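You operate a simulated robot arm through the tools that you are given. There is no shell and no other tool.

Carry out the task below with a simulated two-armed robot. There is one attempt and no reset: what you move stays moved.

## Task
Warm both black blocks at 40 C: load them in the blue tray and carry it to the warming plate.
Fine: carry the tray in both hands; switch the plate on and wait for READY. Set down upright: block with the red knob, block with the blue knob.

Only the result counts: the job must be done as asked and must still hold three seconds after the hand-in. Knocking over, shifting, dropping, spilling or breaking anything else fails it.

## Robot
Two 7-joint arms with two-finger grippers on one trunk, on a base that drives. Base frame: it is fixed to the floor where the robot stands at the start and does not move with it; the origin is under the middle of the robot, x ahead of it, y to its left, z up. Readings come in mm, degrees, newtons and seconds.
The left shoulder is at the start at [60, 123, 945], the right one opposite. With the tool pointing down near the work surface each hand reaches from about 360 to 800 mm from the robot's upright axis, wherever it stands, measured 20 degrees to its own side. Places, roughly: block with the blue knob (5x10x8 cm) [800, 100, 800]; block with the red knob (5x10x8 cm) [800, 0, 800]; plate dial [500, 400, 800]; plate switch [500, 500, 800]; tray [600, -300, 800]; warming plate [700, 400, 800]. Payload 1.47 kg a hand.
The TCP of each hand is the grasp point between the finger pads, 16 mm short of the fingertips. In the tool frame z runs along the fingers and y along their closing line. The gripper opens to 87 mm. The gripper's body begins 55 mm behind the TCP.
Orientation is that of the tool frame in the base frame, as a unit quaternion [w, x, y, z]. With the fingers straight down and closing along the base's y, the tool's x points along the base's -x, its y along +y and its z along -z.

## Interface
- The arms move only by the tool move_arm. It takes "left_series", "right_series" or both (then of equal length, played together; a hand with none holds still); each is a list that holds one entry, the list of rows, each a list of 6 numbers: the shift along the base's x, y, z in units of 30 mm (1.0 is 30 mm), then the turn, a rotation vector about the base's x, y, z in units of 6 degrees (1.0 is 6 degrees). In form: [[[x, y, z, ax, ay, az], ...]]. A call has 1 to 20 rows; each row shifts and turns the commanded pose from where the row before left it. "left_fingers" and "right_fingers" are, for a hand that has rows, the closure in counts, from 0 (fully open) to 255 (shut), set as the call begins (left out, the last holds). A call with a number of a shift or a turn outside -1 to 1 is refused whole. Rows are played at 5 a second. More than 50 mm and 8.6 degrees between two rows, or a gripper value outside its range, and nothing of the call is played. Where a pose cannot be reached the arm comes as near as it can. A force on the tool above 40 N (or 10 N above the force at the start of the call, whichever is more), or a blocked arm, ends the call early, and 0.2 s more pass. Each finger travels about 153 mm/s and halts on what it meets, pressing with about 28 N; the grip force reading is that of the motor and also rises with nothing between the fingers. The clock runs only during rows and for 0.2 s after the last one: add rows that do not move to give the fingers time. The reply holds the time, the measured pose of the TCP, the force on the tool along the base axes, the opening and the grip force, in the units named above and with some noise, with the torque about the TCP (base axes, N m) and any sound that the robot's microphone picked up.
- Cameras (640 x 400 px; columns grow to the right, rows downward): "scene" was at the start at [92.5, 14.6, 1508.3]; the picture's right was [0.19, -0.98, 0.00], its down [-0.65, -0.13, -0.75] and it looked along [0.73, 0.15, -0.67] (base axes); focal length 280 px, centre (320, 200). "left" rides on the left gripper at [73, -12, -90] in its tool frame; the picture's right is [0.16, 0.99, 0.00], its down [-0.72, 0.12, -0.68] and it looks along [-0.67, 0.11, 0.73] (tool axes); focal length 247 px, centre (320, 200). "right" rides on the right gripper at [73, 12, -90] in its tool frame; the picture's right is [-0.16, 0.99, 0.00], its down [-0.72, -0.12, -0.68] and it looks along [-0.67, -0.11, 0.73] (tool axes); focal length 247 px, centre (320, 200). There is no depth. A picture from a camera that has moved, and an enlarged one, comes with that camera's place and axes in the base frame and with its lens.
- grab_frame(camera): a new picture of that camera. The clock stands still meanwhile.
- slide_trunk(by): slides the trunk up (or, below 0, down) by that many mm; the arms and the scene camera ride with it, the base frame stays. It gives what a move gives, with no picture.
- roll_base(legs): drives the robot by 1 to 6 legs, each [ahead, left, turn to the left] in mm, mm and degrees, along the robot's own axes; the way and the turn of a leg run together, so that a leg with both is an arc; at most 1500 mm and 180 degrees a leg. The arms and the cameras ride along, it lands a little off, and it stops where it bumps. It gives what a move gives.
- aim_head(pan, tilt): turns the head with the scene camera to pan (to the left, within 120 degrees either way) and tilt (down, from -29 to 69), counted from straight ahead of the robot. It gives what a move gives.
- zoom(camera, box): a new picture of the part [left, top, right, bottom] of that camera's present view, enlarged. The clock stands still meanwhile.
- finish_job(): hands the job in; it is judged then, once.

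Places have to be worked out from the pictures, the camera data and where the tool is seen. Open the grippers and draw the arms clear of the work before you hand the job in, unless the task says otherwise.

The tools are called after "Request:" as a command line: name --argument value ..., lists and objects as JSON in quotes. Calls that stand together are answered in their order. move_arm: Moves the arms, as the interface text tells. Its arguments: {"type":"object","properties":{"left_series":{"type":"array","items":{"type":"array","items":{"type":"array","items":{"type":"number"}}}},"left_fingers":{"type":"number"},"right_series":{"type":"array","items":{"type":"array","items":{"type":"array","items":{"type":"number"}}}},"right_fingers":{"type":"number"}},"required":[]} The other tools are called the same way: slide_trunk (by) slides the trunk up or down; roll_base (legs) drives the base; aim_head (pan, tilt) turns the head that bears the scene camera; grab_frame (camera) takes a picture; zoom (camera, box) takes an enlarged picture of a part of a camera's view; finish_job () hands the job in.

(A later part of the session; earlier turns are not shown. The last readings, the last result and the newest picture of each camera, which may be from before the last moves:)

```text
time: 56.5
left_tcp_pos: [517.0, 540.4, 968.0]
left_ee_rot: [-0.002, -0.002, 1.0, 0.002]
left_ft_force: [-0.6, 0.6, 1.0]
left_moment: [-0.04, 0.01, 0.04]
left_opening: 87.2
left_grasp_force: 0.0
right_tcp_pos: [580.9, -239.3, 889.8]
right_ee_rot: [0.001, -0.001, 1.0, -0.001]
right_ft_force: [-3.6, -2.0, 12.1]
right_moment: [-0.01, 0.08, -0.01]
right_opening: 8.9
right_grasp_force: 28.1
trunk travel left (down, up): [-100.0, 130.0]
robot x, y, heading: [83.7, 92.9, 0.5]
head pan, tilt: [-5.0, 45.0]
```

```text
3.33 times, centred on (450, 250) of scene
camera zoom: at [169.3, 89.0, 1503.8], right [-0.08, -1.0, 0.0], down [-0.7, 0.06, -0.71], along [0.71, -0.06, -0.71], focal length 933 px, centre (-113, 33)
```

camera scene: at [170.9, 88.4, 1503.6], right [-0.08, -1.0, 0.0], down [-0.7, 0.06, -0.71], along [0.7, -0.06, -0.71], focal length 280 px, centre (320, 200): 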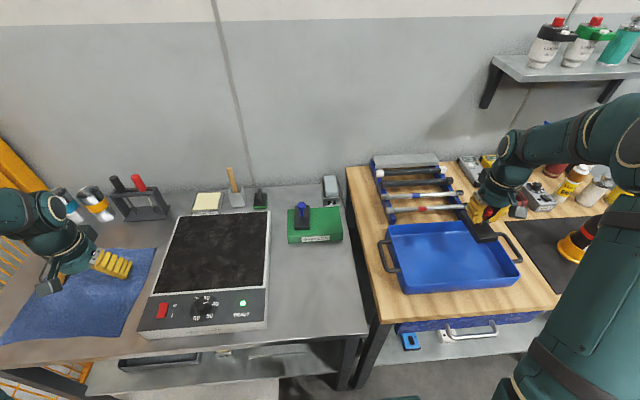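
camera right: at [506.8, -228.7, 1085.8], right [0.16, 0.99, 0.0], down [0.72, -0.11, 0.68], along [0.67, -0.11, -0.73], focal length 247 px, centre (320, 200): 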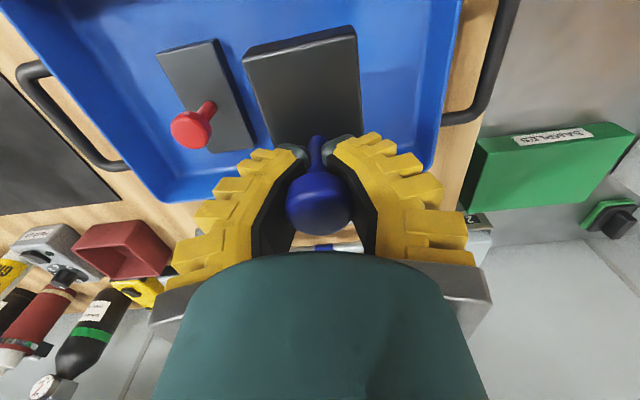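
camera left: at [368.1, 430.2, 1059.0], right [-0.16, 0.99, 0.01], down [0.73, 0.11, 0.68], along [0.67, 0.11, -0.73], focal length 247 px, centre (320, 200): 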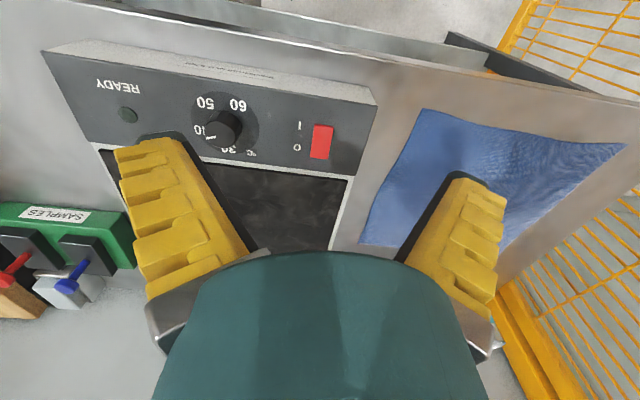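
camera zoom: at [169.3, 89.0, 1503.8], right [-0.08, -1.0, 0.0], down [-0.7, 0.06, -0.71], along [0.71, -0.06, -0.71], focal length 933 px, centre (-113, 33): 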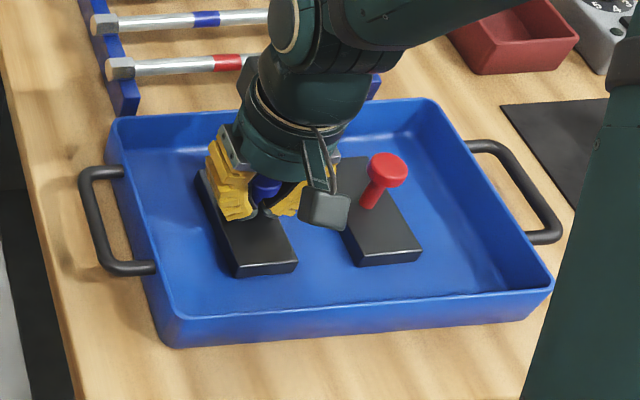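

Contact at 12 N. I ease off slightly, open, and rise.

Request:
move_arm --right_series '[[[0, 0, 0.04, 0, 0, 0], [0, 0, 0, 0, 0, 0]]]'

Request:
move_arm --right_series '[[[0, 0, 0, 0, 0, 0], [0, 0, 0, 0, 0, 0], [0, 0, 0, 0, 0, 0]]]' --right_fingers 100

Request:
move_arm --right_series '[[[0, 0, 0.5, 0, 0, 0], [0, 0, 0.8, 0, 0, 0], [0, 0, 0.9, 0, 0, 0], [0, 0, 0.9, 0, 0, 0], [0, 0, 0.9, 0, 0, 0]]]'

Request:
grab_frame --camera "right"

Request:
zoom --camera "scene" --box '[360, 190, 540, 310]'

```text
time: 57.0
left_tcp_pos: [518.3, 539.3, 968.3]
left_ee_rot: [-0.002, -0.002, 1.0, 0.003]
left_ft_force: [0.8, -0.4, 0.5]
left_moment: [0.02, 0.02, 0.01]
left_opening: 87.0
left_grasp_force: 0.1
right_tcp_pos: [580.2, -237.9, 888.6]
right_ee_rot: [0.0, -0.001, 1.0, 0.0]
right_ft_force: [-2.0, -0.9, 1.5]
right_moment: [-0.03, -0.04, -0.02]
right_opening: 7.5
right_grasp_force: 28.0
trunk travel left (down, up): [-100.0, 130.0]
robot x, y, heading: [78.4, 92.7, -0.1]
head pan, tilt: [-5.0, 45.0]
```

```text
time: 57.9
left_tcp_pos: [518.8, 540.3, 968.6]
left_ee_rot: [-0.001, -0.002, 1.0, 0.003]
left_ft_force: [1.1, -0.3, -0.5]
left_moment: [0.04, -0.01, -0.03]
left_opening: 86.7
left_grasp_force: 0.0
right_tcp_pos: [579.3, -239.2, 888.8]
right_ee_rot: [0.001, -0.001, 1.0, 0.0]
right_ft_force: [0.0, 0.1, 0.3]
right_moment: [-0.02, -0.02, 0.03]
right_opening: 57.9
right_grasp_force: 3.9
trunk travel left (down, up): [-100.0, 130.0]
robot x, y, heading: [77.4, 95.1, 0.3]
head pan, tilt: [-5.0, 45.0]
```

```text
time: 59.0
left_tcp_pos: [517.5, 539.7, 967.7]
left_ee_rot: [-0.002, -0.002, 1.0, 0.003]
left_ft_force: [0.6, -0.2, 0.7]
left_moment: [-0.04, -0.01, 0.0]
left_opening: 87.1
left_grasp_force: 0.0
right_tcp_pos: [578.1, -239.4, 1010.7]
right_ee_rot: [0.0, -0.001, 1.0, 0.0]
right_ft_force: [0.1, 0.2, 0.1]
right_moment: [0.01, -0.02, -0.03]
right_opening: 58.0
right_grasp_force: 3.2
trunk travel left (down, up): [-100.0, 130.0]
robot x, y, heading: [77.4, 97.3, -0.1]
head pan, tilt: [-5.0, 45.0]
```

```text
taken
camera right: at [506.8, -229.2, 1099.8], right [0.16, 0.99, 0.0], down [0.72, -0.11, 0.68], along [0.67, -0.11, -0.73], focal length 247 px, centre (320, 200)
```

right: 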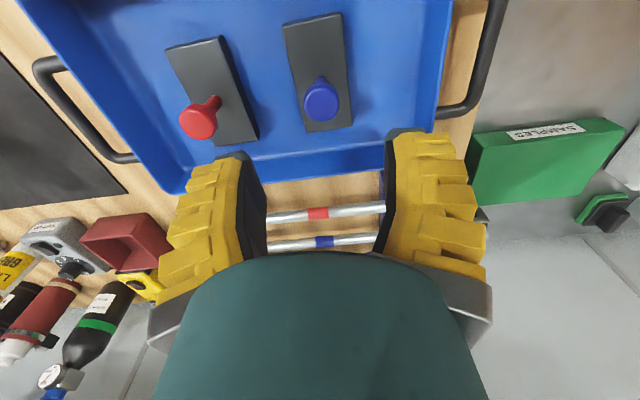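

```text
3.33 times, centred on (450, 250) of scene
camera zoom: at [169.9, 88.8, 1503.7], right [-0.08, -1.0, 0.0], down [-0.7, 0.06, -0.71], along [0.7, -0.06, -0.71], focal length 933 px, centre (-113, 33)
```

zoom: 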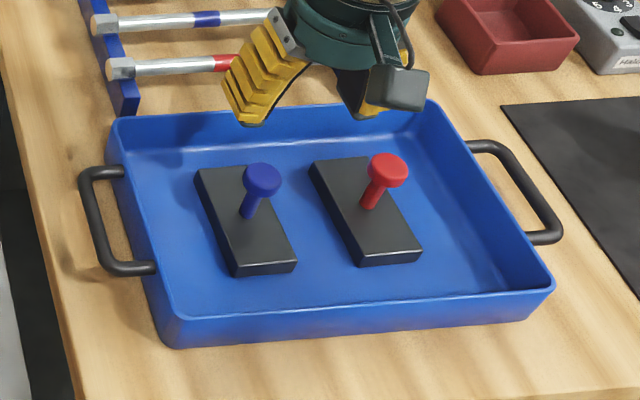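

Both blocks stand upright in the tray. Now I position both hands so that after driving about 385 mm to the right they will hang above the two handles, keeping the right hand away from the bottle at about (590, −670).

Request:
move_arm --left_series '[[[0.19, -0.98, 0.3, 0, 0, 0], [0.19, -0.98, 0.3, 0, 0, 0], [0.19, -0.98, 0.3, 0, 0, 0], [0.19, -0.98, 0.3, 0, 0, 0], [0.19, -0.98, 0.2, 0, 0, 0], [0.19, -0.98, 0, 0, 0, 0], [0.19, -0.98, 0, 0, 0, 0], [0.19, -0.98, 0, 0, 0, 0], [0.19, -0.98, 0, 0, 0, 0]]]' --right_series '[[[-0.03, 0.59, 0, 0, 0, 0], [-0.03, 0.59, 0, 0, 0, 0], [-0.03, 0.59, 0, 0, 0, 0], [-0.03, 0.59, 0, 0, 0, 0], [-0.03, 0.59, 0, 0, 0, 0], [-0.03, 0.59, 0, 0, 0, 0], [-0.03, 0.59, 0, 0, 0, 0], [-0.03, 0.59, 0, 0, 0, 0], [-0.03, 0.59, 0, 0, 0, 0]]]' --left_fingers 150 --right_fingers 150

Request:
roll_base --legs '[[0, -385, 0]]'

Request:
grab_frame --camera "scene"

Request:
grab_frame --camera "left"

Request:
grab_frame --camera "right"

```text
time: 61.0
left_tcp_pos: [567.4, 274.1, 1011.3]
left_ee_rot: [-0.002, -0.002, 1.0, 0.002]
left_ft_force: [-0.3, -0.1, 0.1]
left_moment: [0.02, 0.0, 0.02]
left_opening: 41.6
left_grasp_force: 3.8
right_tcp_pos: [570.5, -80.2, 1009.0]
right_ee_rot: [0.0, 0.0, 1.0, 0.0]
right_ft_force: [-0.1, 0.6, 0.0]
right_moment: [-0.01, 0.04, 0.01]
right_opening: 41.7
right_grasp_force: 4.5
trunk travel left (down, up): [-100.0, 130.0]
robot x, y, heading: [79.9, 98.3, 0.1]
head pan, tilt: [-5.0, 45.0]
```

```text
time: 65.1
left_tcp_pos: [570.2, -119.4, 1010.5]
left_ee_rot: [-0.001, -0.005, 1.0, 0.002]
left_ft_force: [0.4, 0.2, 0.5]
left_moment: [-0.02, -0.03, 0.01]
left_opening: 41.7
left_grasp_force: 4.1
right_tcp_pos: [574.2, -474.4, 1009.4]
right_ee_rot: [0.001, -0.005, 1.0, 0.0]
right_ft_force: [-0.7, -0.7, 0.6]
right_moment: [-0.02, 0.02, -0.07]
right_opening: 41.6
right_grasp_force: 4.6
trunk travel left (down, up): [-100.0, 130.0]
robot x, y, heading: [82.2, -303.0, 0.7]
head pan, tilt: [-5.0, 45.0]
```

```text
taken
camera scene: at [173.0, -308.2, 1503.7], right [-0.08, -1.0, 0.0], down [-0.7, 0.06, -0.71], along [0.7, -0.06, -0.71], focal length 280 px, centre (320, 200)
```

scene: 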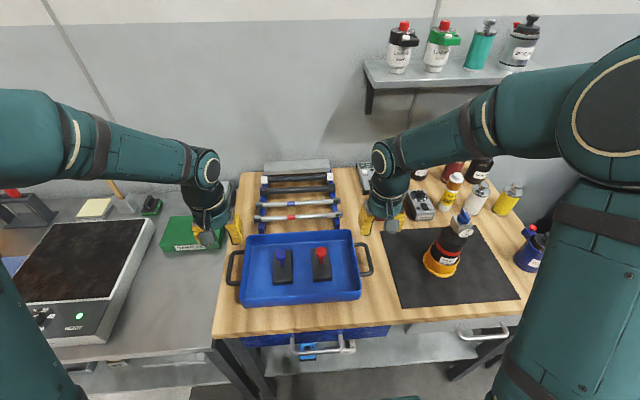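

```text
taken
camera left: at [497.8, -130.7, 1101.9], right [-0.17, 0.99, 0.01], down [0.73, 0.12, 0.68], along [0.67, 0.12, -0.73], focal length 247 px, centre (320, 200)
```

left: 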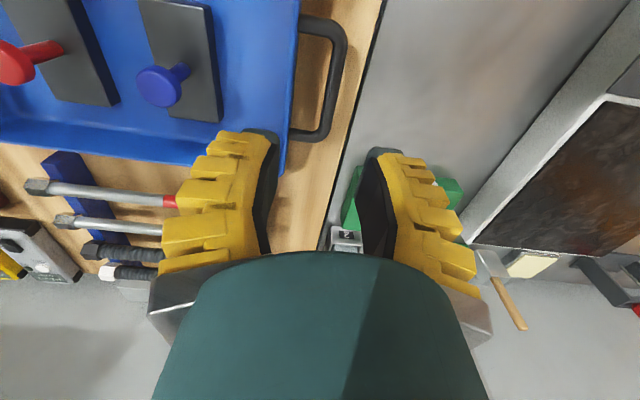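

```text
taken
camera right: at [502.6, -464.4, 1098.8], right [0.15, 0.99, 0.0], down [0.72, -0.11, 0.68], along [0.67, -0.1, -0.73], focal length 247 px, centre (320, 200)
```

right: 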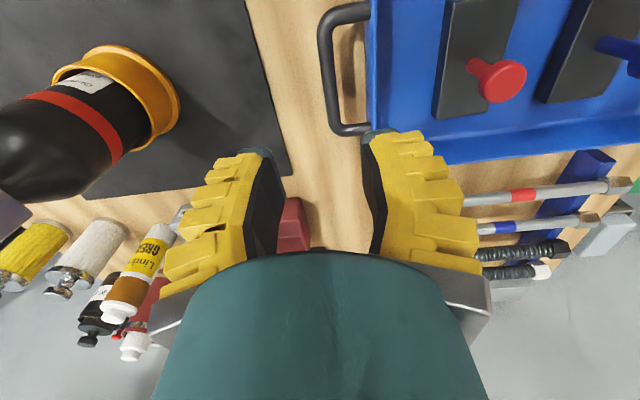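

Both hands hang over the handles. I enlarge each handle to place it exactly.

Request:
zoom --camera "left" --box '[260, 0, 380, 150]'

Request:
zoom --camera "right" --box '[290, 0, 410, 150]'

Request:
zoom --camera "scene" --box '[210, 210, 390, 320]'

```text
2.67 times, centred on (320, 75) of left
camera zoom: at [497.8, -130.7, 1101.9], right [-0.17, 0.99, 0.01], down [0.73, 0.12, 0.68], along [0.67, 0.12, -0.73], focal length 659 px, centre (320, 533)
```

zoom: 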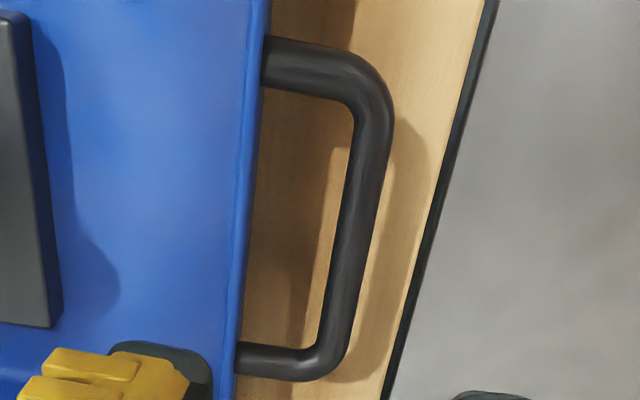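

```text
2.67 times, centred on (350, 75) of right
camera zoom: at [502.6, -464.4, 1098.8], right [0.15, 0.99, 0.0], down [0.72, -0.11, 0.68], along [0.67, -0.1, -0.73], focal length 659 px, centre (240, 533)
```

zoom: 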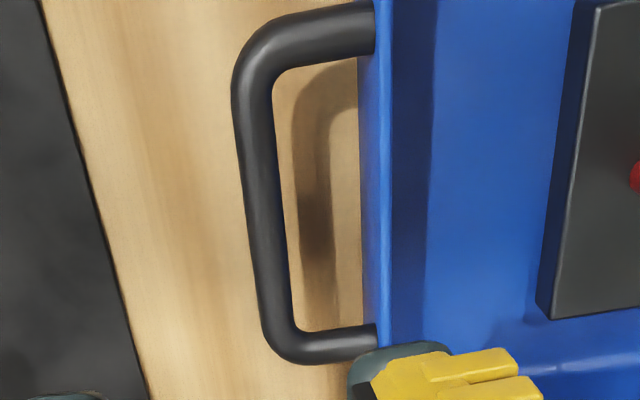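

```text
3.56 times, centred on (300, 265) of scene
camera zoom: at [173.0, -308.2, 1503.7], right [-0.08, -1.0, 0.0], down [-0.7, 0.06, -0.71], along [0.7, -0.06, -0.71], focal length 996 px, centre (391, -31)
```

zoom: 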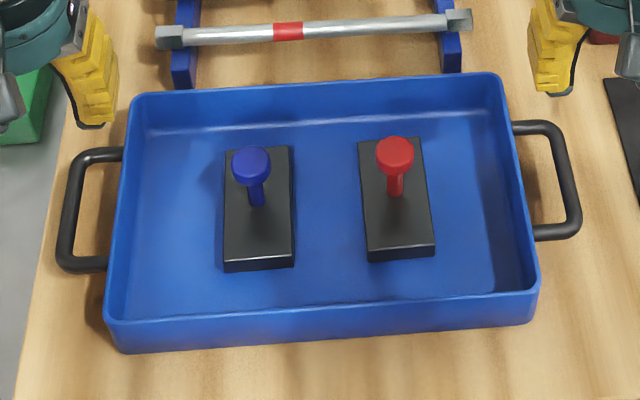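

Handle bars: left at y ≈ −105.5, right at y ≈ −466.5, both centred at x ≈ 576 and z ≈ 870, about 12 mm thick, some 36 mm off the tray walls. I narrow both grippers to ~28 mm and lower to 905, biased 3 mm outward from the tray, to check.

Request:
move_arm --left_series '[[[0.06, 0.142, -0.875, 0, 0, 0], [0.06, 0.142, -0.875, 0, 0, 0], [0.06, 0.142, -0.875, 0, 0, 0], [0.06, 0.142, -0.875, 0, 0, 0], [0, 0, 0, 0, 0, 0]]]' --right_series '[[[0.025, 0.037, -0.867, 0, 0, 0], [0.025, 0.037, -0.867, 0, 0, 0], [0.025, 0.037, -0.867, 0, 0, 0], [0.025, 0.037, -0.867, 0, 0, 0], [0, 0, 0, 0, 0, 0]]]' --left_fingers 190 --right_fingers 190

Request:
grab_frame --camera "left"

Request:
grab_frame --camera "right"

Request:
zoom --camera "scene" --box '[210, 190, 390, 310]'

```text
time: 66.3
left_tcp_pos: [576.6, -100.1, 906.2]
left_ee_rot: [-0.001, -0.006, 1.0, 0.004]
left_ft_force: [-0.3, 0.5, -0.8]
left_moment: [-0.03, 0.01, 0.0]
left_opening: 28.7
left_grasp_force: 4.5
right_tcp_pos: [578.5, -468.2, 906.2]
right_ee_rot: [0.001, -0.003, 1.0, 0.0]
right_ft_force: [0.4, -0.3, 0.0]
right_moment: [0.01, -0.01, -0.01]
right_opening: 28.5
right_grasp_force: 4.2
trunk travel left (down, up): [-100.0, 130.0]
robot x, y, heading: [81.9, -298.6, 0.2]
head pan, tilt: [-5.0, 45.0]
```

```text
taken
camera left: at [504.6, -112.5, 996.3], right [-0.17, 0.99, 0.01], down [0.72, 0.12, 0.68], along [0.67, 0.12, -0.73], focal length 247 px, centre (320, 200)
```

left: 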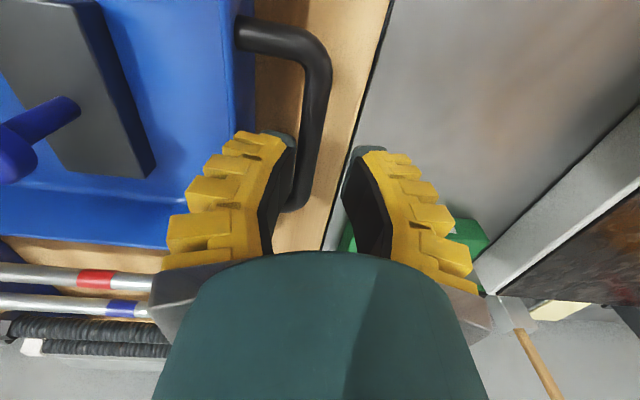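

```text
taken
camera right: at [507.7, -458.8, 995.2], right [0.15, 0.99, 0.0], down [0.72, -0.11, 0.68], along [0.67, -0.1, -0.73], focal length 247 px, centre (320, 200)
```

right: 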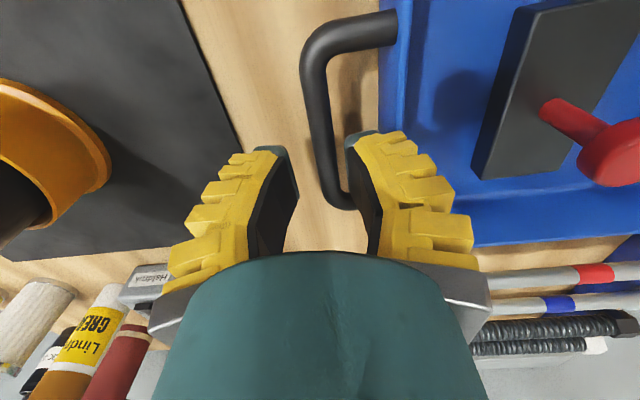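

```text
3.33 times, centred on (300, 250) of scene
camera zoom: at [172.4, -308.0, 1503.8], right [-0.08, -1.0, 0.0], down [-0.7, 0.06, -0.71], along [0.71, -0.06, -0.71], focal length 933 px, centre (387, 33)
```

zoom: 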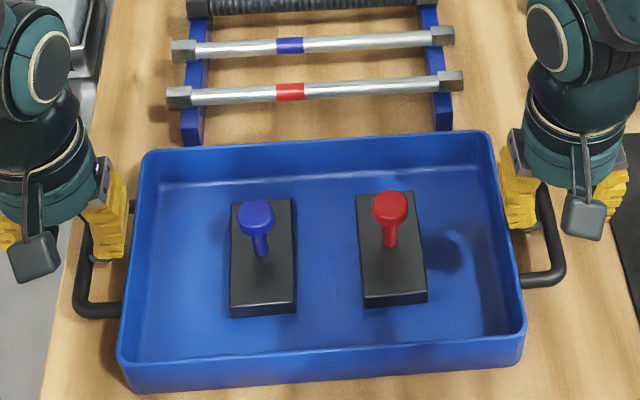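

Bars sit between the fingers of both hands, slightly to the tray side as intended. I lower both hands together to 874.

Request:
move_arm --left_series '[[[0, 0, -0.27, 0, 0, 0], [0, 0, -0.27, 0, 0, 0], [0, 0, -0.27, 0, 0, 0], [0, 0, -0.26, 0, 0, 0], [0, 0, 0, 0, 0, 0]]]' --right_series '[[[0, 0, -0.27, 0, 0, 0], [0, 0, -0.27, 0, 0, 0], [0, 0, -0.27, 0, 0, 0], [0, 0, -0.26, 0, 0, 0], [0, 0, 0, 0, 0, 0]]]'

Request:
grab_frame --camera "left"

Request:
grab_frame --camera "right"

```text
time: 67.5
left_tcp_pos: [576.5, -101.9, 874.7]
left_ee_rot: [0.0, -0.005, 1.0, 0.003]
left_ft_force: [3.3, 4.0, 6.1]
left_moment: [-0.32, 0.08, 0.11]
left_opening: 27.7
left_grasp_force: 4.2
right_tcp_pos: [577.2, -469.5, 875.7]
right_ee_rot: [0.002, -0.003, 1.0, 0.0]
right_ft_force: [2.9, -13.3, 27.9]
right_moment: [1.17, 0.12, -0.2]
right_opening: 24.5
right_grasp_force: 3.8
trunk travel left (down, up): [-100.0, 130.0]
robot x, y, heading: [82.3, -297.9, 0.6]
head pan, tilt: [-5.0, 45.0]
```

```text
taken
camera left: at [504.3, -113.5, 965.8], right [-0.17, 0.99, 0.01], down [0.72, 0.12, 0.68], along [0.67, 0.12, -0.73], focal length 247 px, centre (320, 200)
```

left: 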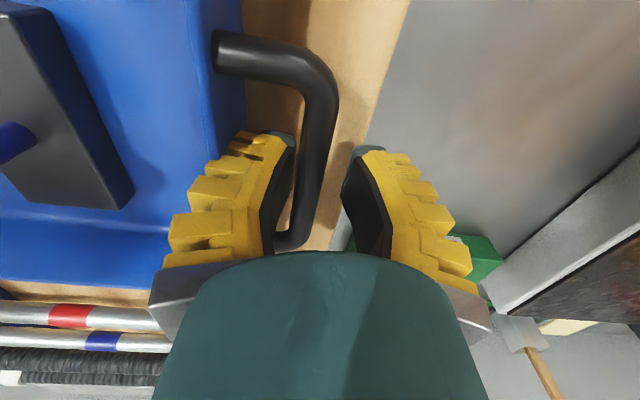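

```text
taken
camera right: at [505.5, -459.8, 964.5], right [0.15, 0.99, 0.0], down [0.72, -0.11, 0.68], along [0.68, -0.1, -0.73], focal length 247 px, centre (320, 200)
```

right: 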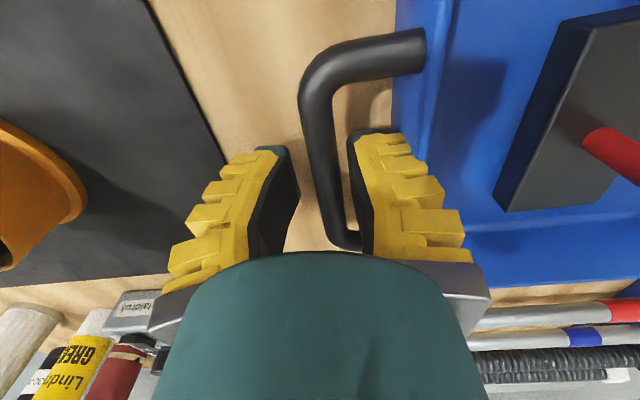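

The right hand's inner finger is leaning on the tray rim (28 N). I raise both hands 9 mm, narrow to about 22 mm, centre better on the bars, and come down again.

Request:
move_arm --left_series '[[[0, 0, 0.3, 0, 0, 0], [0, 0, 0, 0, 0, 0]]]' --right_series '[[[0, 0, 0.3, 0, 0, 0], [0, 0, 0, 0, 0, 0]]]'

Request:
move_arm --left_series '[[[0, 0, 0, 0, 0, 0], [0, -0.06, 0, 0, 0, 0], [0, 0, 0, 0, 0, 0]]]' --right_series '[[[0, 0, 0, 0, 0, 0], [0, 0.06, 0, 0, 0, 0], [0, 0, 0, 0, 0, 0]]]' --left_fingers 208 --right_fingers 208

Request:
grab_frame --camera "left"

Request:
grab_frame --camera "right"

```text
time: 68.1
left_tcp_pos: [575.5, -102.6, 883.7]
left_ee_rot: [-0.003, -0.005, 1.0, 0.002]
left_ft_force: [-0.2, 2.3, -2.8]
left_moment: [0.12, -0.02, -0.07]
left_opening: 26.7
left_grasp_force: 2.2
right_tcp_pos: [575.8, -469.4, 882.3]
right_ee_rot: [-0.002, -0.006, 1.0, 0.0]
right_ft_force: [-1.9, -3.5, -3.8]
right_moment: [-0.12, 0.01, 0.01]
right_opening: 26.1
right_grasp_force: 2.4
trunk travel left (down, up): [-100.0, 130.0]
robot x, y, heading: [77.7, -302.1, 0.6]
head pan, tilt: [-5.0, 45.0]
```

```text
time: 68.9
left_tcp_pos: [576.4, -103.9, 882.3]
left_ee_rot: [-0.002, -0.005, 1.0, 0.003]
left_ft_force: [0.9, 1.4, 0.4]
left_moment: [-0.06, 0.01, 0.01]
left_opening: 21.8
left_grasp_force: 4.5
right_tcp_pos: [577.3, -468.1, 882.8]
right_ee_rot: [0.0, -0.005, 1.0, 0.0]
right_ft_force: [-0.3, -2.0, 0.2]
right_moment: [0.04, 0.0, -0.08]
right_opening: 21.0
right_grasp_force: 4.5
trunk travel left (down, up): [-100.0, 130.0]
robot x, y, heading: [81.8, -298.0, 0.4]
head pan, tilt: [-5.0, 45.0]
```

```text
taken
camera left: at [504.7, -115.0, 973.8], right [-0.17, 0.99, 0.01], down [0.72, 0.12, 0.68], along [0.67, 0.12, -0.73], focal length 247 px, centre (320, 200)
```

left: 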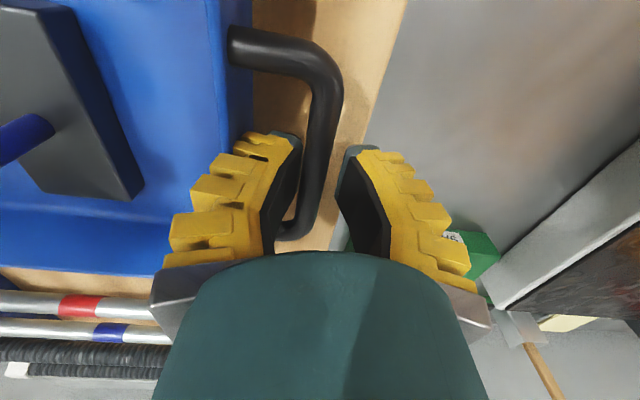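

```text
taken
camera right: at [505.7, -458.4, 972.0], right [0.15, 0.99, 0.0], down [0.72, -0.11, 0.68], along [0.67, -0.1, -0.73], focal length 247 px, centre (320, 200)
```

right: 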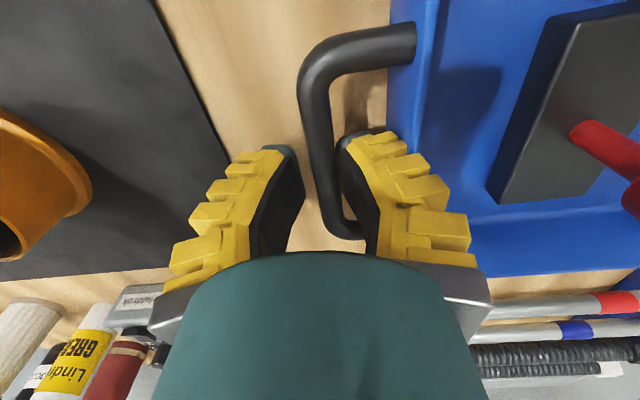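

The inner fingers now graze the bars lightly. I shift both 2 mm toward the tray and lower 8 mm.

Request:
move_arm --left_series '[[[0, -0.07, 0, 0, 0, 0], [0, 0, -0.09, 0, 0, 0], [0, 0, -0.09, 0, 0, 0], [0, 0, -0.09, 0, 0, 0], [0, 0, 0, 0, 0, 0]]]' --right_series '[[[0, 0.07, 0, 0, 0, 0], [0, 0, -0.09, 0, 0, 0], [0, 0, -0.09, 0, 0, 0], [0, 0, -0.09, 0, 0, 0], [0, 0, 0, 0, 0, 0]]]'

Request:
grab_frame --camera "left"

Request:
grab_frame --camera "right"

```text
time: 70.1
left_tcp_pos: [574.8, -105.6, 877.0]
left_ee_rot: [0.001, -0.005, 1.0, 0.003]
left_ft_force: [0.9, 11.4, 21.3]
left_moment: [-0.86, 0.08, -0.09]
left_opening: 17.8
left_grasp_force: 3.8
right_tcp_pos: [575.9, -467.1, 875.1]
right_ee_rot: [0.003, -0.004, 1.0, 0.0]
right_ft_force: [6.0, -9.8, 20.4]
right_moment: [0.84, 0.12, -0.25]
right_opening: 18.8
right_grasp_force: 3.5
trunk travel left (down, up): [-100.0, 130.0]
robot x, y, heading: [84.0, -302.8, 0.6]
head pan, tilt: [-5.0, 45.0]
```

```text
taken
camera left: at [503.5, -116.9, 967.2], right [-0.17, 0.99, 0.01], down [0.72, 0.12, 0.68], along [0.67, 0.12, -0.73], focal length 247 px, centre (320, 200)
```

left: 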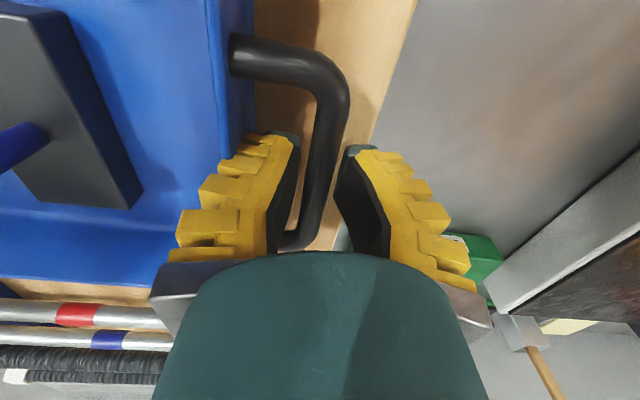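

```text
taken
camera right: at [504.4, -457.3, 965.4], right [0.15, 0.99, 0.0], down [0.72, -0.11, 0.68], along [0.68, -0.1, -0.73], focal length 247 px, centre (320, 200)
```

right: 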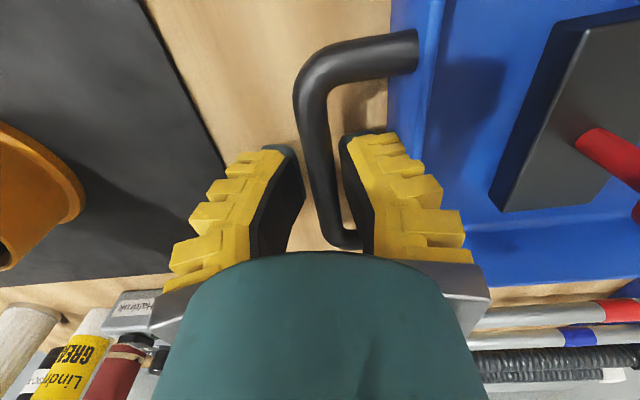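

The moments show the contact is ~35 mm toward the tray: the thick outer flank of each inner finger rests on the rim. I back off, and tilt both hands 24° so the fingers point inward and the gripper leans outward, approaching along that axis.

Request:
move_arm --left_series '[[[0, 0, 0.37, 0, 0, 0], [0, 0.29, 0.15, 0, 0, 0], [0, 0, 0, -1, 0, 0], [0, 0, 0, -1, 0, 0], [0, 0, 0, -1, 0, 0], [0, 0, 0, -1, 0, 0], [0, 0, 0, 0, 0, 0]]]' --right_series '[[[0, 0, 0.43, 0, 0, 0], [0, -0.25, 0.15, 0, 0, 0], [0, 0, 0, 1, 0, 0], [0, 0, 0, 1, 0, 0], [0, 0, 0, 1, 0, 0], [0, 0, 0, 1, 0, 0], [0, 0, 0, 0, 0, 0]]]' --left_fingers 195 --right_fingers 195

Request:
grab_frame --camera "left"

Request:
grab_frame --camera "right"

Request:
zoom --camera "scene" --box '[210, 190, 390, 310]'

```text
time: 71.7
left_tcp_pos: [577.4, -96.3, 891.8]
left_ee_rot: [-0.002, -0.004, 0.978, -0.206]
left_ft_force: [0.9, 0.2, 0.5]
left_moment: [0.01, 0.0, 0.0]
left_opening: 26.8
left_grasp_force: 4.7
right_tcp_pos: [577.1, -473.5, 890.2]
right_ee_rot: [0.001, -0.004, 0.978, 0.209]
right_ft_force: [0.0, 1.0, 0.1]
right_moment: [0.01, -0.01, 0.0]
right_opening: 26.9
right_grasp_force: 5.1
trunk travel left (down, up): [-100.0, 130.0]
robot x, y, heading: [79.1, -301.9, 0.2]
head pan, tilt: [-5.0, 45.0]
```

```text
taken
camera left: at [505.5, -70.5, 979.6], right [-0.17, 0.9, -0.4], down [0.72, 0.39, 0.57], along [0.67, -0.19, -0.72], focal length 247 px, centre (320, 200)
```

left: 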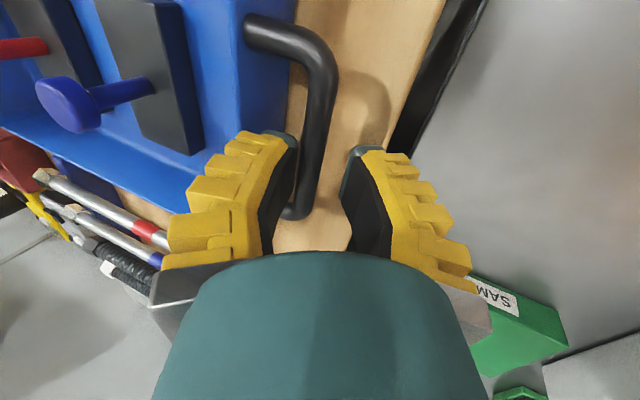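

```text
taken
camera right: at [506.1, -500.8, 977.4], right [0.15, 0.9, 0.4], down [0.72, -0.38, 0.58], along [0.67, 0.21, -0.71], focal length 247 px, centre (320, 200)
```

right: 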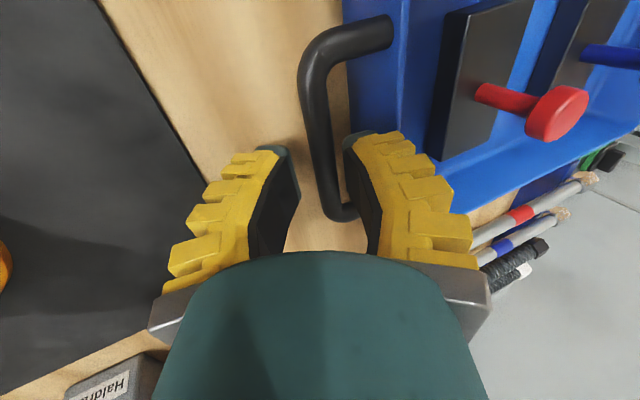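

```text
3.33 times, centred on (300, 250) of scene
camera zoom: at [172.9, -307.9, 1503.7], right [-0.08, -1.0, 0.0], down [-0.7, 0.06, -0.71], along [0.7, -0.06, -0.71], focal length 933 px, centre (387, 33)
```

zoom: 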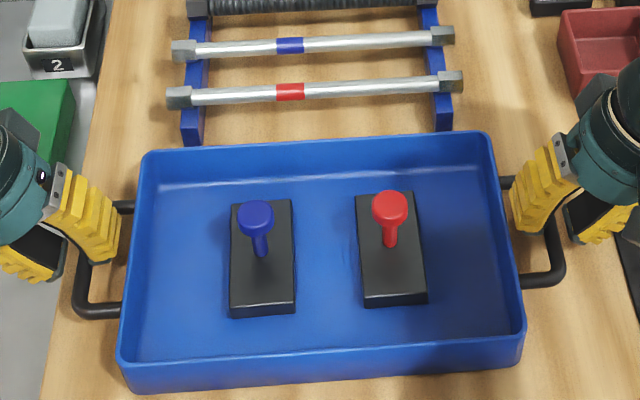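

The bars lie between the fingers on both sides, about 5 mm toward the inner finger. I shift both hands 3 mm inward and advance 20 mm along their axes.

Request:
move_arm --left_series '[[[0, -0.1, 0, 0, 0, 0], [0, -0.068, -0.152, 0, 0, 0], [0, -0.068, -0.152, 0, 0, 0], [0, -0.068, -0.152, 0, 0, 0], [0, -0.068, -0.152, 0, 0, 0], [0, 0, 0, 0, 0, 0]]]' --right_series '[[[0, 0.1, 0, 0, 0, 0], [0, 0.068, -0.152, 0, 0, 0], [0, 0.068, -0.152, 0, 0, 0], [0, 0.068, -0.152, 0, 0, 0], [0, 0.068, -0.152, 0, 0, 0], [0, 0, 0, 0, 0, 0]]]'

Request:
grab_frame --camera "left"

Request:
grab_frame --camera "right"

Request:
zoom --camera "scene" --box '[210, 190, 390, 310]'

```text
time: 72.7
left_tcp_pos: [578.2, -104.8, 879.3]
left_ee_rot: [-0.002, -0.005, 0.979, -0.203]
left_ft_force: [-0.6, 5.3, 4.9]
left_moment: [-0.16, 0.05, -0.1]
left_opening: 24.8
left_grasp_force: 3.8
right_tcp_pos: [578.2, -468.5, 882.1]
right_ee_rot: [0.004, 0.0, 0.978, 0.207]
right_ft_force: [-5.2, -13.0, 16.8]
right_moment: [0.7, 0.21, 0.37]
right_opening: 22.0
right_grasp_force: 5.1
trunk travel left (down, up): [-100.0, 130.0]
robot x, y, heading: [83.5, -300.4, 0.2]
head pan, tilt: [-5.0, 45.0]
stopped in row 5 (right hand): the force on the tool passed its limit at 53 N (the readings are from after the stop); the commanded pose is now the measured one
```

```text
taken
camera left: at [505.6, -78.5, 967.0], right [-0.17, 0.9, -0.39], down [0.72, 0.39, 0.58], along [0.67, -0.19, -0.72], focal length 247 px, centre (320, 200)
```

left: 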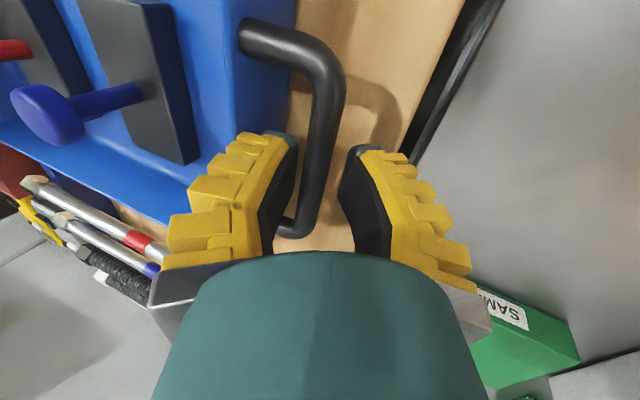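

```text
taken
camera right: at [505.5, -495.1, 967.8], right [0.15, 0.9, 0.4], down [0.72, -0.38, 0.58], along [0.68, 0.2, -0.71], focal length 247 px, centre (320, 200)
```

right: 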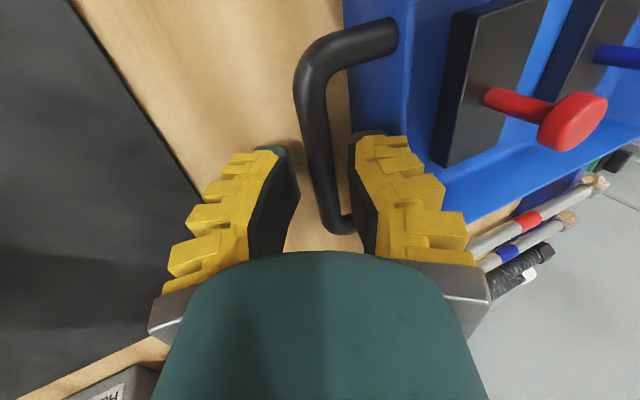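

```text
3.33 times, centred on (300, 250) of scene
camera zoom: at [170.8, -308.6, 1503.8], right [-0.08, -1.0, 0.0], down [-0.7, 0.06, -0.71], along [0.71, -0.06, -0.71], focal length 933 px, centre (387, 33)
```

zoom: 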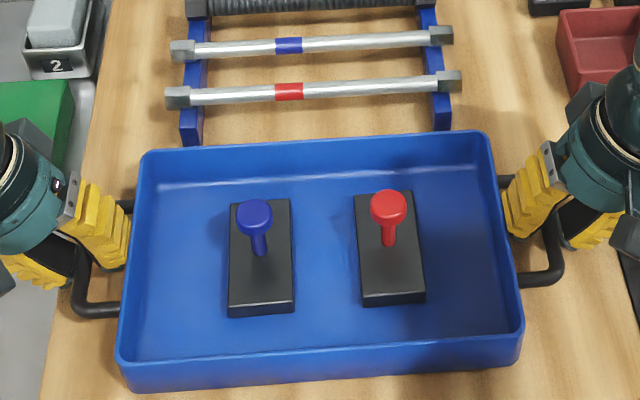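

The inner finger still meets the rim at 24° tilt. I back off again and tilt to about 48°, so the inner finger comes over the top of the bar and the outer one from below.

Request:
move_arm --left_series '[[[0, 0.15, 0.35, 0, 0, 0], [0, 0.25, 0.35, 0, 0, 0], [0, 0.35, 0.35, 0, 0, 0], [0, 0, 0, -1, 0, 0], [0, 0, 0, -1, 0, 0], [0, 0, 0, -1, 0, 0], [0, 0, 0, -1, 0, 0], [0, 0, 0, 0, 0, 0]]]' --right_series '[[[0, -0.15, 0.35, 0, 0, 0], [0, -0.25, 0.35, 0, 0, 0], [0, -0.35, 0.35, 0, 0, 0], [0, 0, 0, 1, 0, 0], [0, 0, 0, 1, 0, 0], [0, 0, 0, 1, 0, 0], [0, 0, 0, 1, 0, 0], [0, 0, 0, 0, 0, 0]]]'

Request:
grab_frame --camera "left"

Request:
grab_frame --camera "right"

Request:
grab_frame --camera "scene"

```text
time: 74.5
left_tcp_pos: [578.7, -80.9, 910.3]
left_ee_rot: [-0.002, -0.005, 0.915, -0.404]
left_ft_force: [0.4, 0.4, -0.6]
left_moment: [0.0, 0.01, -0.01]
left_opening: 26.9
left_grasp_force: 5.1
right_tcp_pos: [578.5, -490.0, 911.7]
right_ee_rot: [0.005, -0.001, 0.914, 0.406]
right_ft_force: [-0.4, 0.5, -1.0]
right_moment: [-0.02, -0.01, -0.03]
right_opening: 26.9
right_grasp_force: 4.7
trunk travel left (down, up): [-100.0, 130.0]
robot x, y, heading: [79.3, -298.9, 0.4]
head pan, tilt: [-5.0, 45.0]
```

```text
taken
camera left: at [507.0, -22.0, 979.9], right [-0.17, 0.66, -0.73], down [0.72, 0.59, 0.37], along [0.67, -0.46, -0.58], focal length 247 px, centre (320, 200)
```

left: 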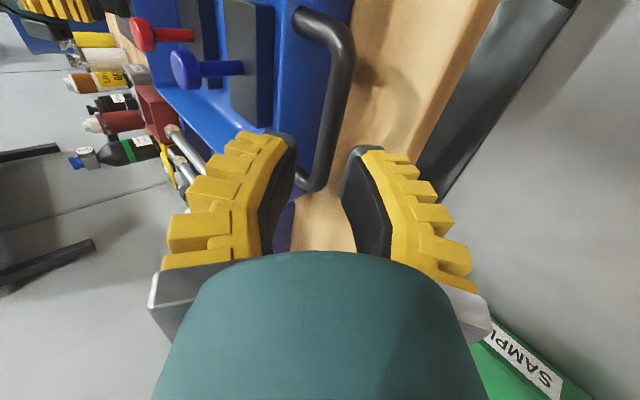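

```text
taken
camera right: at [506.9, -548.4, 979.6], right [0.15, 0.66, 0.73], down [0.72, -0.58, 0.38], along [0.68, 0.47, -0.57], focal length 247 px, centre (320, 200)
```

right: 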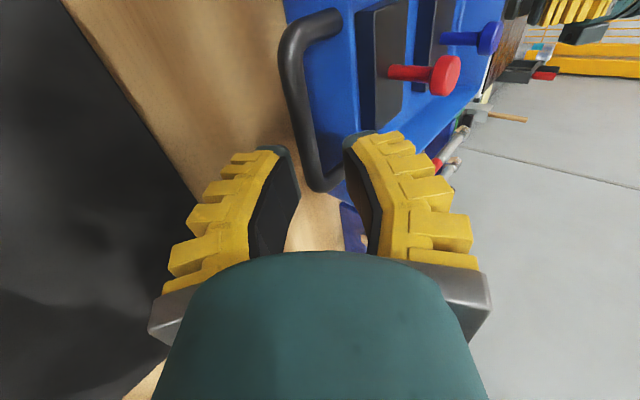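

```text
taken
camera scene: at [172.7, -307.7, 1503.7], right [-0.08, -1.0, 0.0], down [-0.7, 0.06, -0.71], along [0.71, -0.06, -0.71], focal length 280 px, centre (320, 200)
```

scene: 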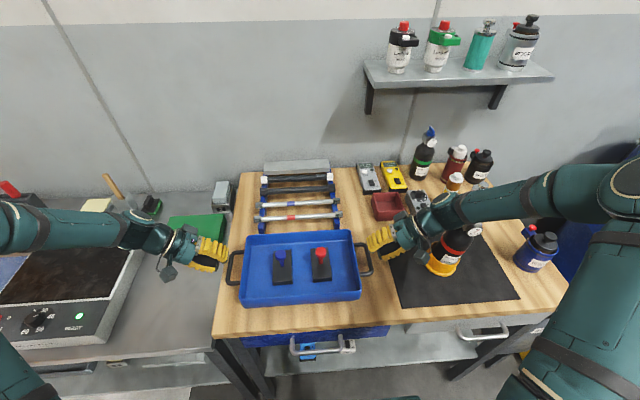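

The right wrist now leans over the bottle on the mat; I must check its clearance before going lower.

Request:
zoom --camera "scene" --box '[350, 170, 530, 310]'

Request:
zoom --camera "scene" --box '[100, 170, 280, 310]'

```text
2.86 times, centred on (440, 240) of scene
camera zoom: at [172.7, -307.7, 1503.7], right [-0.08, -1.0, 0.0], down [-0.7, 0.06, -0.71], along [0.71, -0.06, -0.71], focal length 800 px, centre (-23, 86)
```

zoom: 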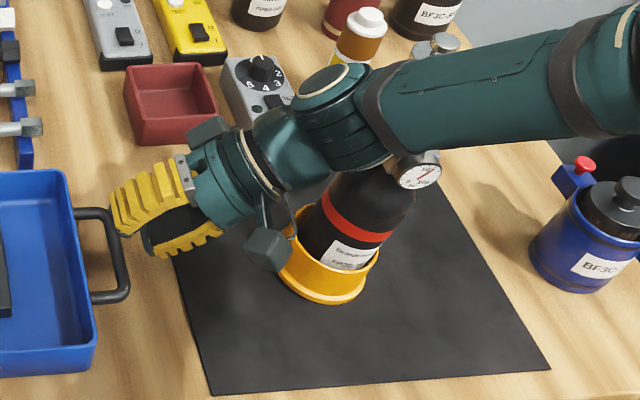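

```text
2.86 times, centred on (190, 240) of scene
camera zoom: at [172.7, -307.7, 1503.7], right [-0.08, -1.0, 0.0], down [-0.7, 0.06, -0.71], along [0.71, -0.06, -0.71], focal length 800 px, centre (691, 86)
```

zoom: 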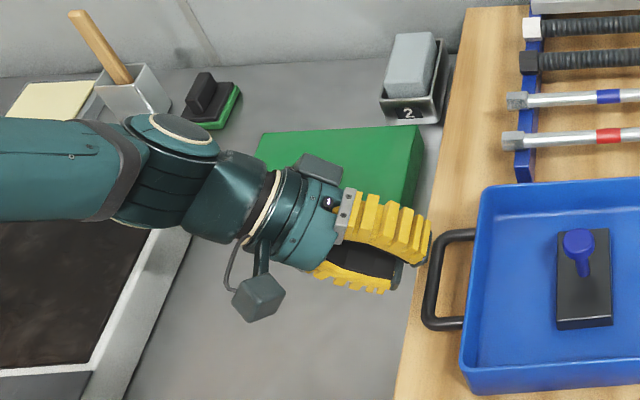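

The bottle with the gauge stands right beneath the right wrist, so 48° is too risky there. The wrench also shows the rim is higher than the bar (~890), and that the 24° tilt failed only because the fingers were too wide open; I retrace to 24° and narrow to ~19 mm.

Request:
move_arm --left_series '[[[0, 0, 0, 1, 0, 0], [0, 0, 0, 1, 0, 0], [0, 0, 0, 1, 0, 0], [0, 0, 0, 1, 0, 0], [0, 0, 0, 0, 0, 0]]]' --right_series '[[[0, 0, 0, -1, 0, 0], [0, 0, 0, -1, 0, 0], [0, 0, 0, -1, 0, 0], [0, 0, 0, -1, 0, 0], [0, 0, 0, 0, 0, 0]]]' --left_fingers 215 --right_fingers 215

Request:
zoom --camera "left" --box '[220, 0, 420, 250]'

Request:
zoom --camera "right" --box '[220, 0, 420, 250]'

Request:
zoom --camera "scene" --box '[350, 170, 530, 310]'

```text
time: 75.7
left_tcp_pos: [579.4, -81.6, 908.2]
left_ee_rot: [-0.002, -0.006, 0.979, -0.202]
left_ft_force: [0.4, 0.0, -0.8]
left_moment: [0.01, 0.0, 0.01]
left_opening: 20.4
left_grasp_force: 4.5
right_tcp_pos: [578.9, -490.3, 911.6]
right_ee_rot: [0.004, -0.002, 0.978, 0.206]
right_ft_force: [-0.5, 1.1, 0.2]
right_moment: [0.02, -0.02, -0.01]
right_opening: 20.3
right_grasp_force: 4.9
trunk travel left (down, up): [-100.0, 130.0]
robot x, y, heading: [80.0, -300.7, 0.4]
head pan, tilt: [-5.0, 45.0]
```

```text
1.60 times, centred on (320, 125) of left
camera zoom: at [507.4, -55.8, 997.1], right [-0.17, 0.9, -0.39], down [0.72, 0.39, 0.57], along [0.67, -0.19, -0.72], focal length 395 px, centre (320, 320)
```

zoom: 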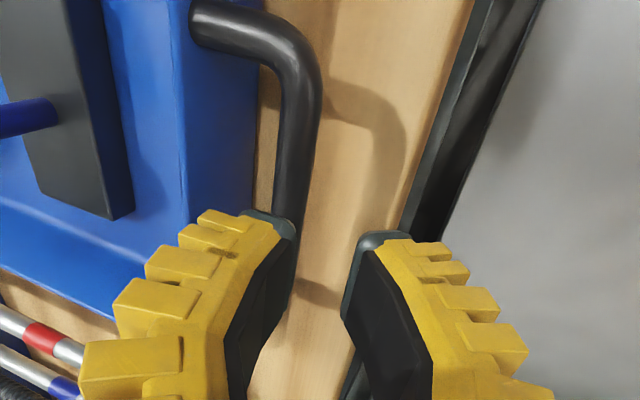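

```text
1.60 times, centred on (320, 125) of right
camera zoom: at [507.1, -516.4, 998.4], right [0.15, 0.9, 0.4], down [0.72, -0.38, 0.58], along [0.68, 0.2, -0.71], focal length 395 px, centre (320, 320)
```

zoom: 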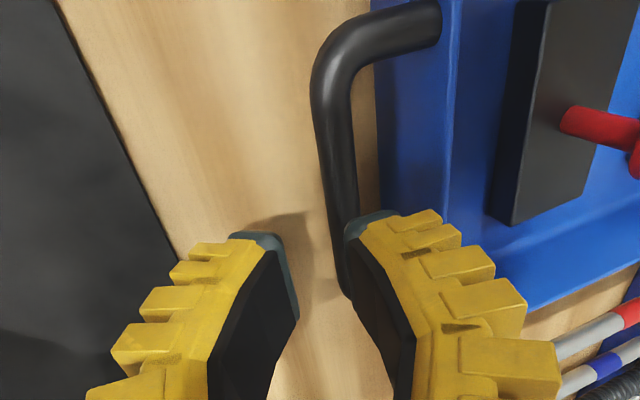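

```text
2.86 times, centred on (440, 240) of scene
camera zoom: at [173.0, -308.2, 1503.6], right [-0.08, -1.0, 0.0], down [-0.7, 0.06, -0.71], along [0.7, -0.06, -0.71], focal length 800 px, centre (-23, 86)
```

zoom: 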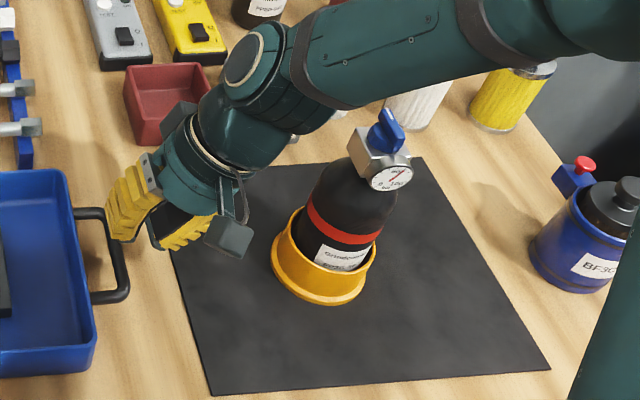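

The bottle stands where it was. Recomputing from the tilted views puts the bars at z ≈ 881 (my earlier tries went too deep). I reduce the tilt to 12° and pre-position 25 mm above the bars.

Request:
move_arm --left_series '[[[0, -0.2, 0, 1, 0, 0], [0, -0.2, 0, 1, 0, 0], [0, -0.2, 0, 0, 0, 0], [0, 0, 0, 0, 0, 0]]]' --right_series '[[[0, 0.2, -0.05, -1, 0, 0], [0, 0.2, -0.05, -1, 0, 0], [0, 0.2, -0.05, 0, 0, 0], [0, 0, 0, 0, 0, 0]]]'

Request:
zoom --camera "left" --box '[220, 0, 420, 250]'

Request:
zoom --camera "right" --box '[220, 0, 420, 250]'

Request:
grab_frame --camera "scene"

```text
time: 76.7
left_tcp_pos: [578.7, -100.5, 908.0]
left_ee_rot: [-0.001, -0.005, 0.995, -0.101]
left_ft_force: [0.4, 0.0, -0.1]
left_moment: [0.03, 0.03, 0.0]
left_opening: 20.4
left_grasp_force: 4.5
right_tcp_pos: [580.3, -470.7, 907.6]
right_ee_rot: [0.004, -0.002, 0.995, 0.103]
right_ft_force: [0.4, 0.3, -0.2]
right_moment: [-0.03, -0.02, -0.03]
right_opening: 20.6
right_grasp_force: 4.9
trunk travel left (down, up): [-100.0, 130.0]
robot x, y, heading: [83.6, -296.2, 0.5]
head pan, tilt: [-5.0, 45.0]
```

```text
1.60 times, centred on (320, 125) of left
camera zoom: at [507.1, -93.0, 999.3], right [-0.17, 0.97, -0.2], down [0.72, 0.26, 0.64], along [0.67, -0.03, -0.74], focal length 395 px, centre (320, 320)
```

zoom: 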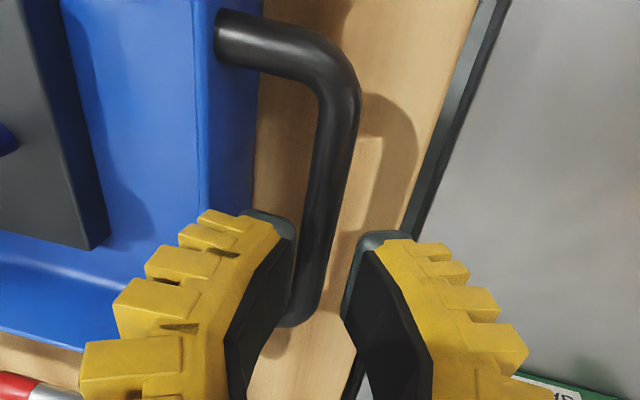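

```text
1.60 times, centred on (320, 125) of right
camera zoom: at [508.2, -480.0, 997.2], right [0.15, 0.97, 0.2], down [0.72, -0.25, 0.65], along [0.68, 0.05, -0.73], focal length 395 px, centre (320, 320)
```

zoom: 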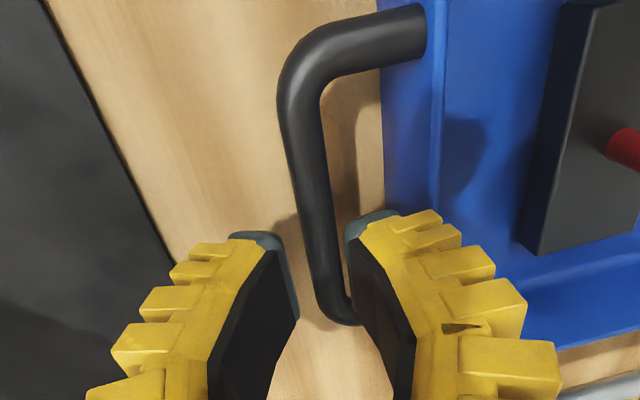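

```text
taken
camera scene: at [172.9, -308.1, 1503.7], right [-0.08, -1.0, 0.0], down [-0.7, 0.06, -0.71], along [0.7, -0.06, -0.71], focal length 280 px, centre (320, 200)
```

scene: 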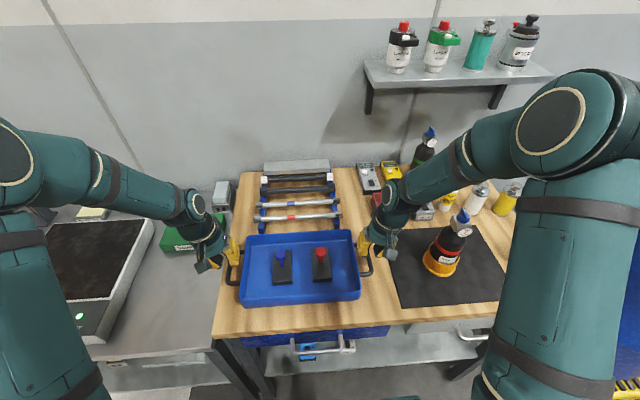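

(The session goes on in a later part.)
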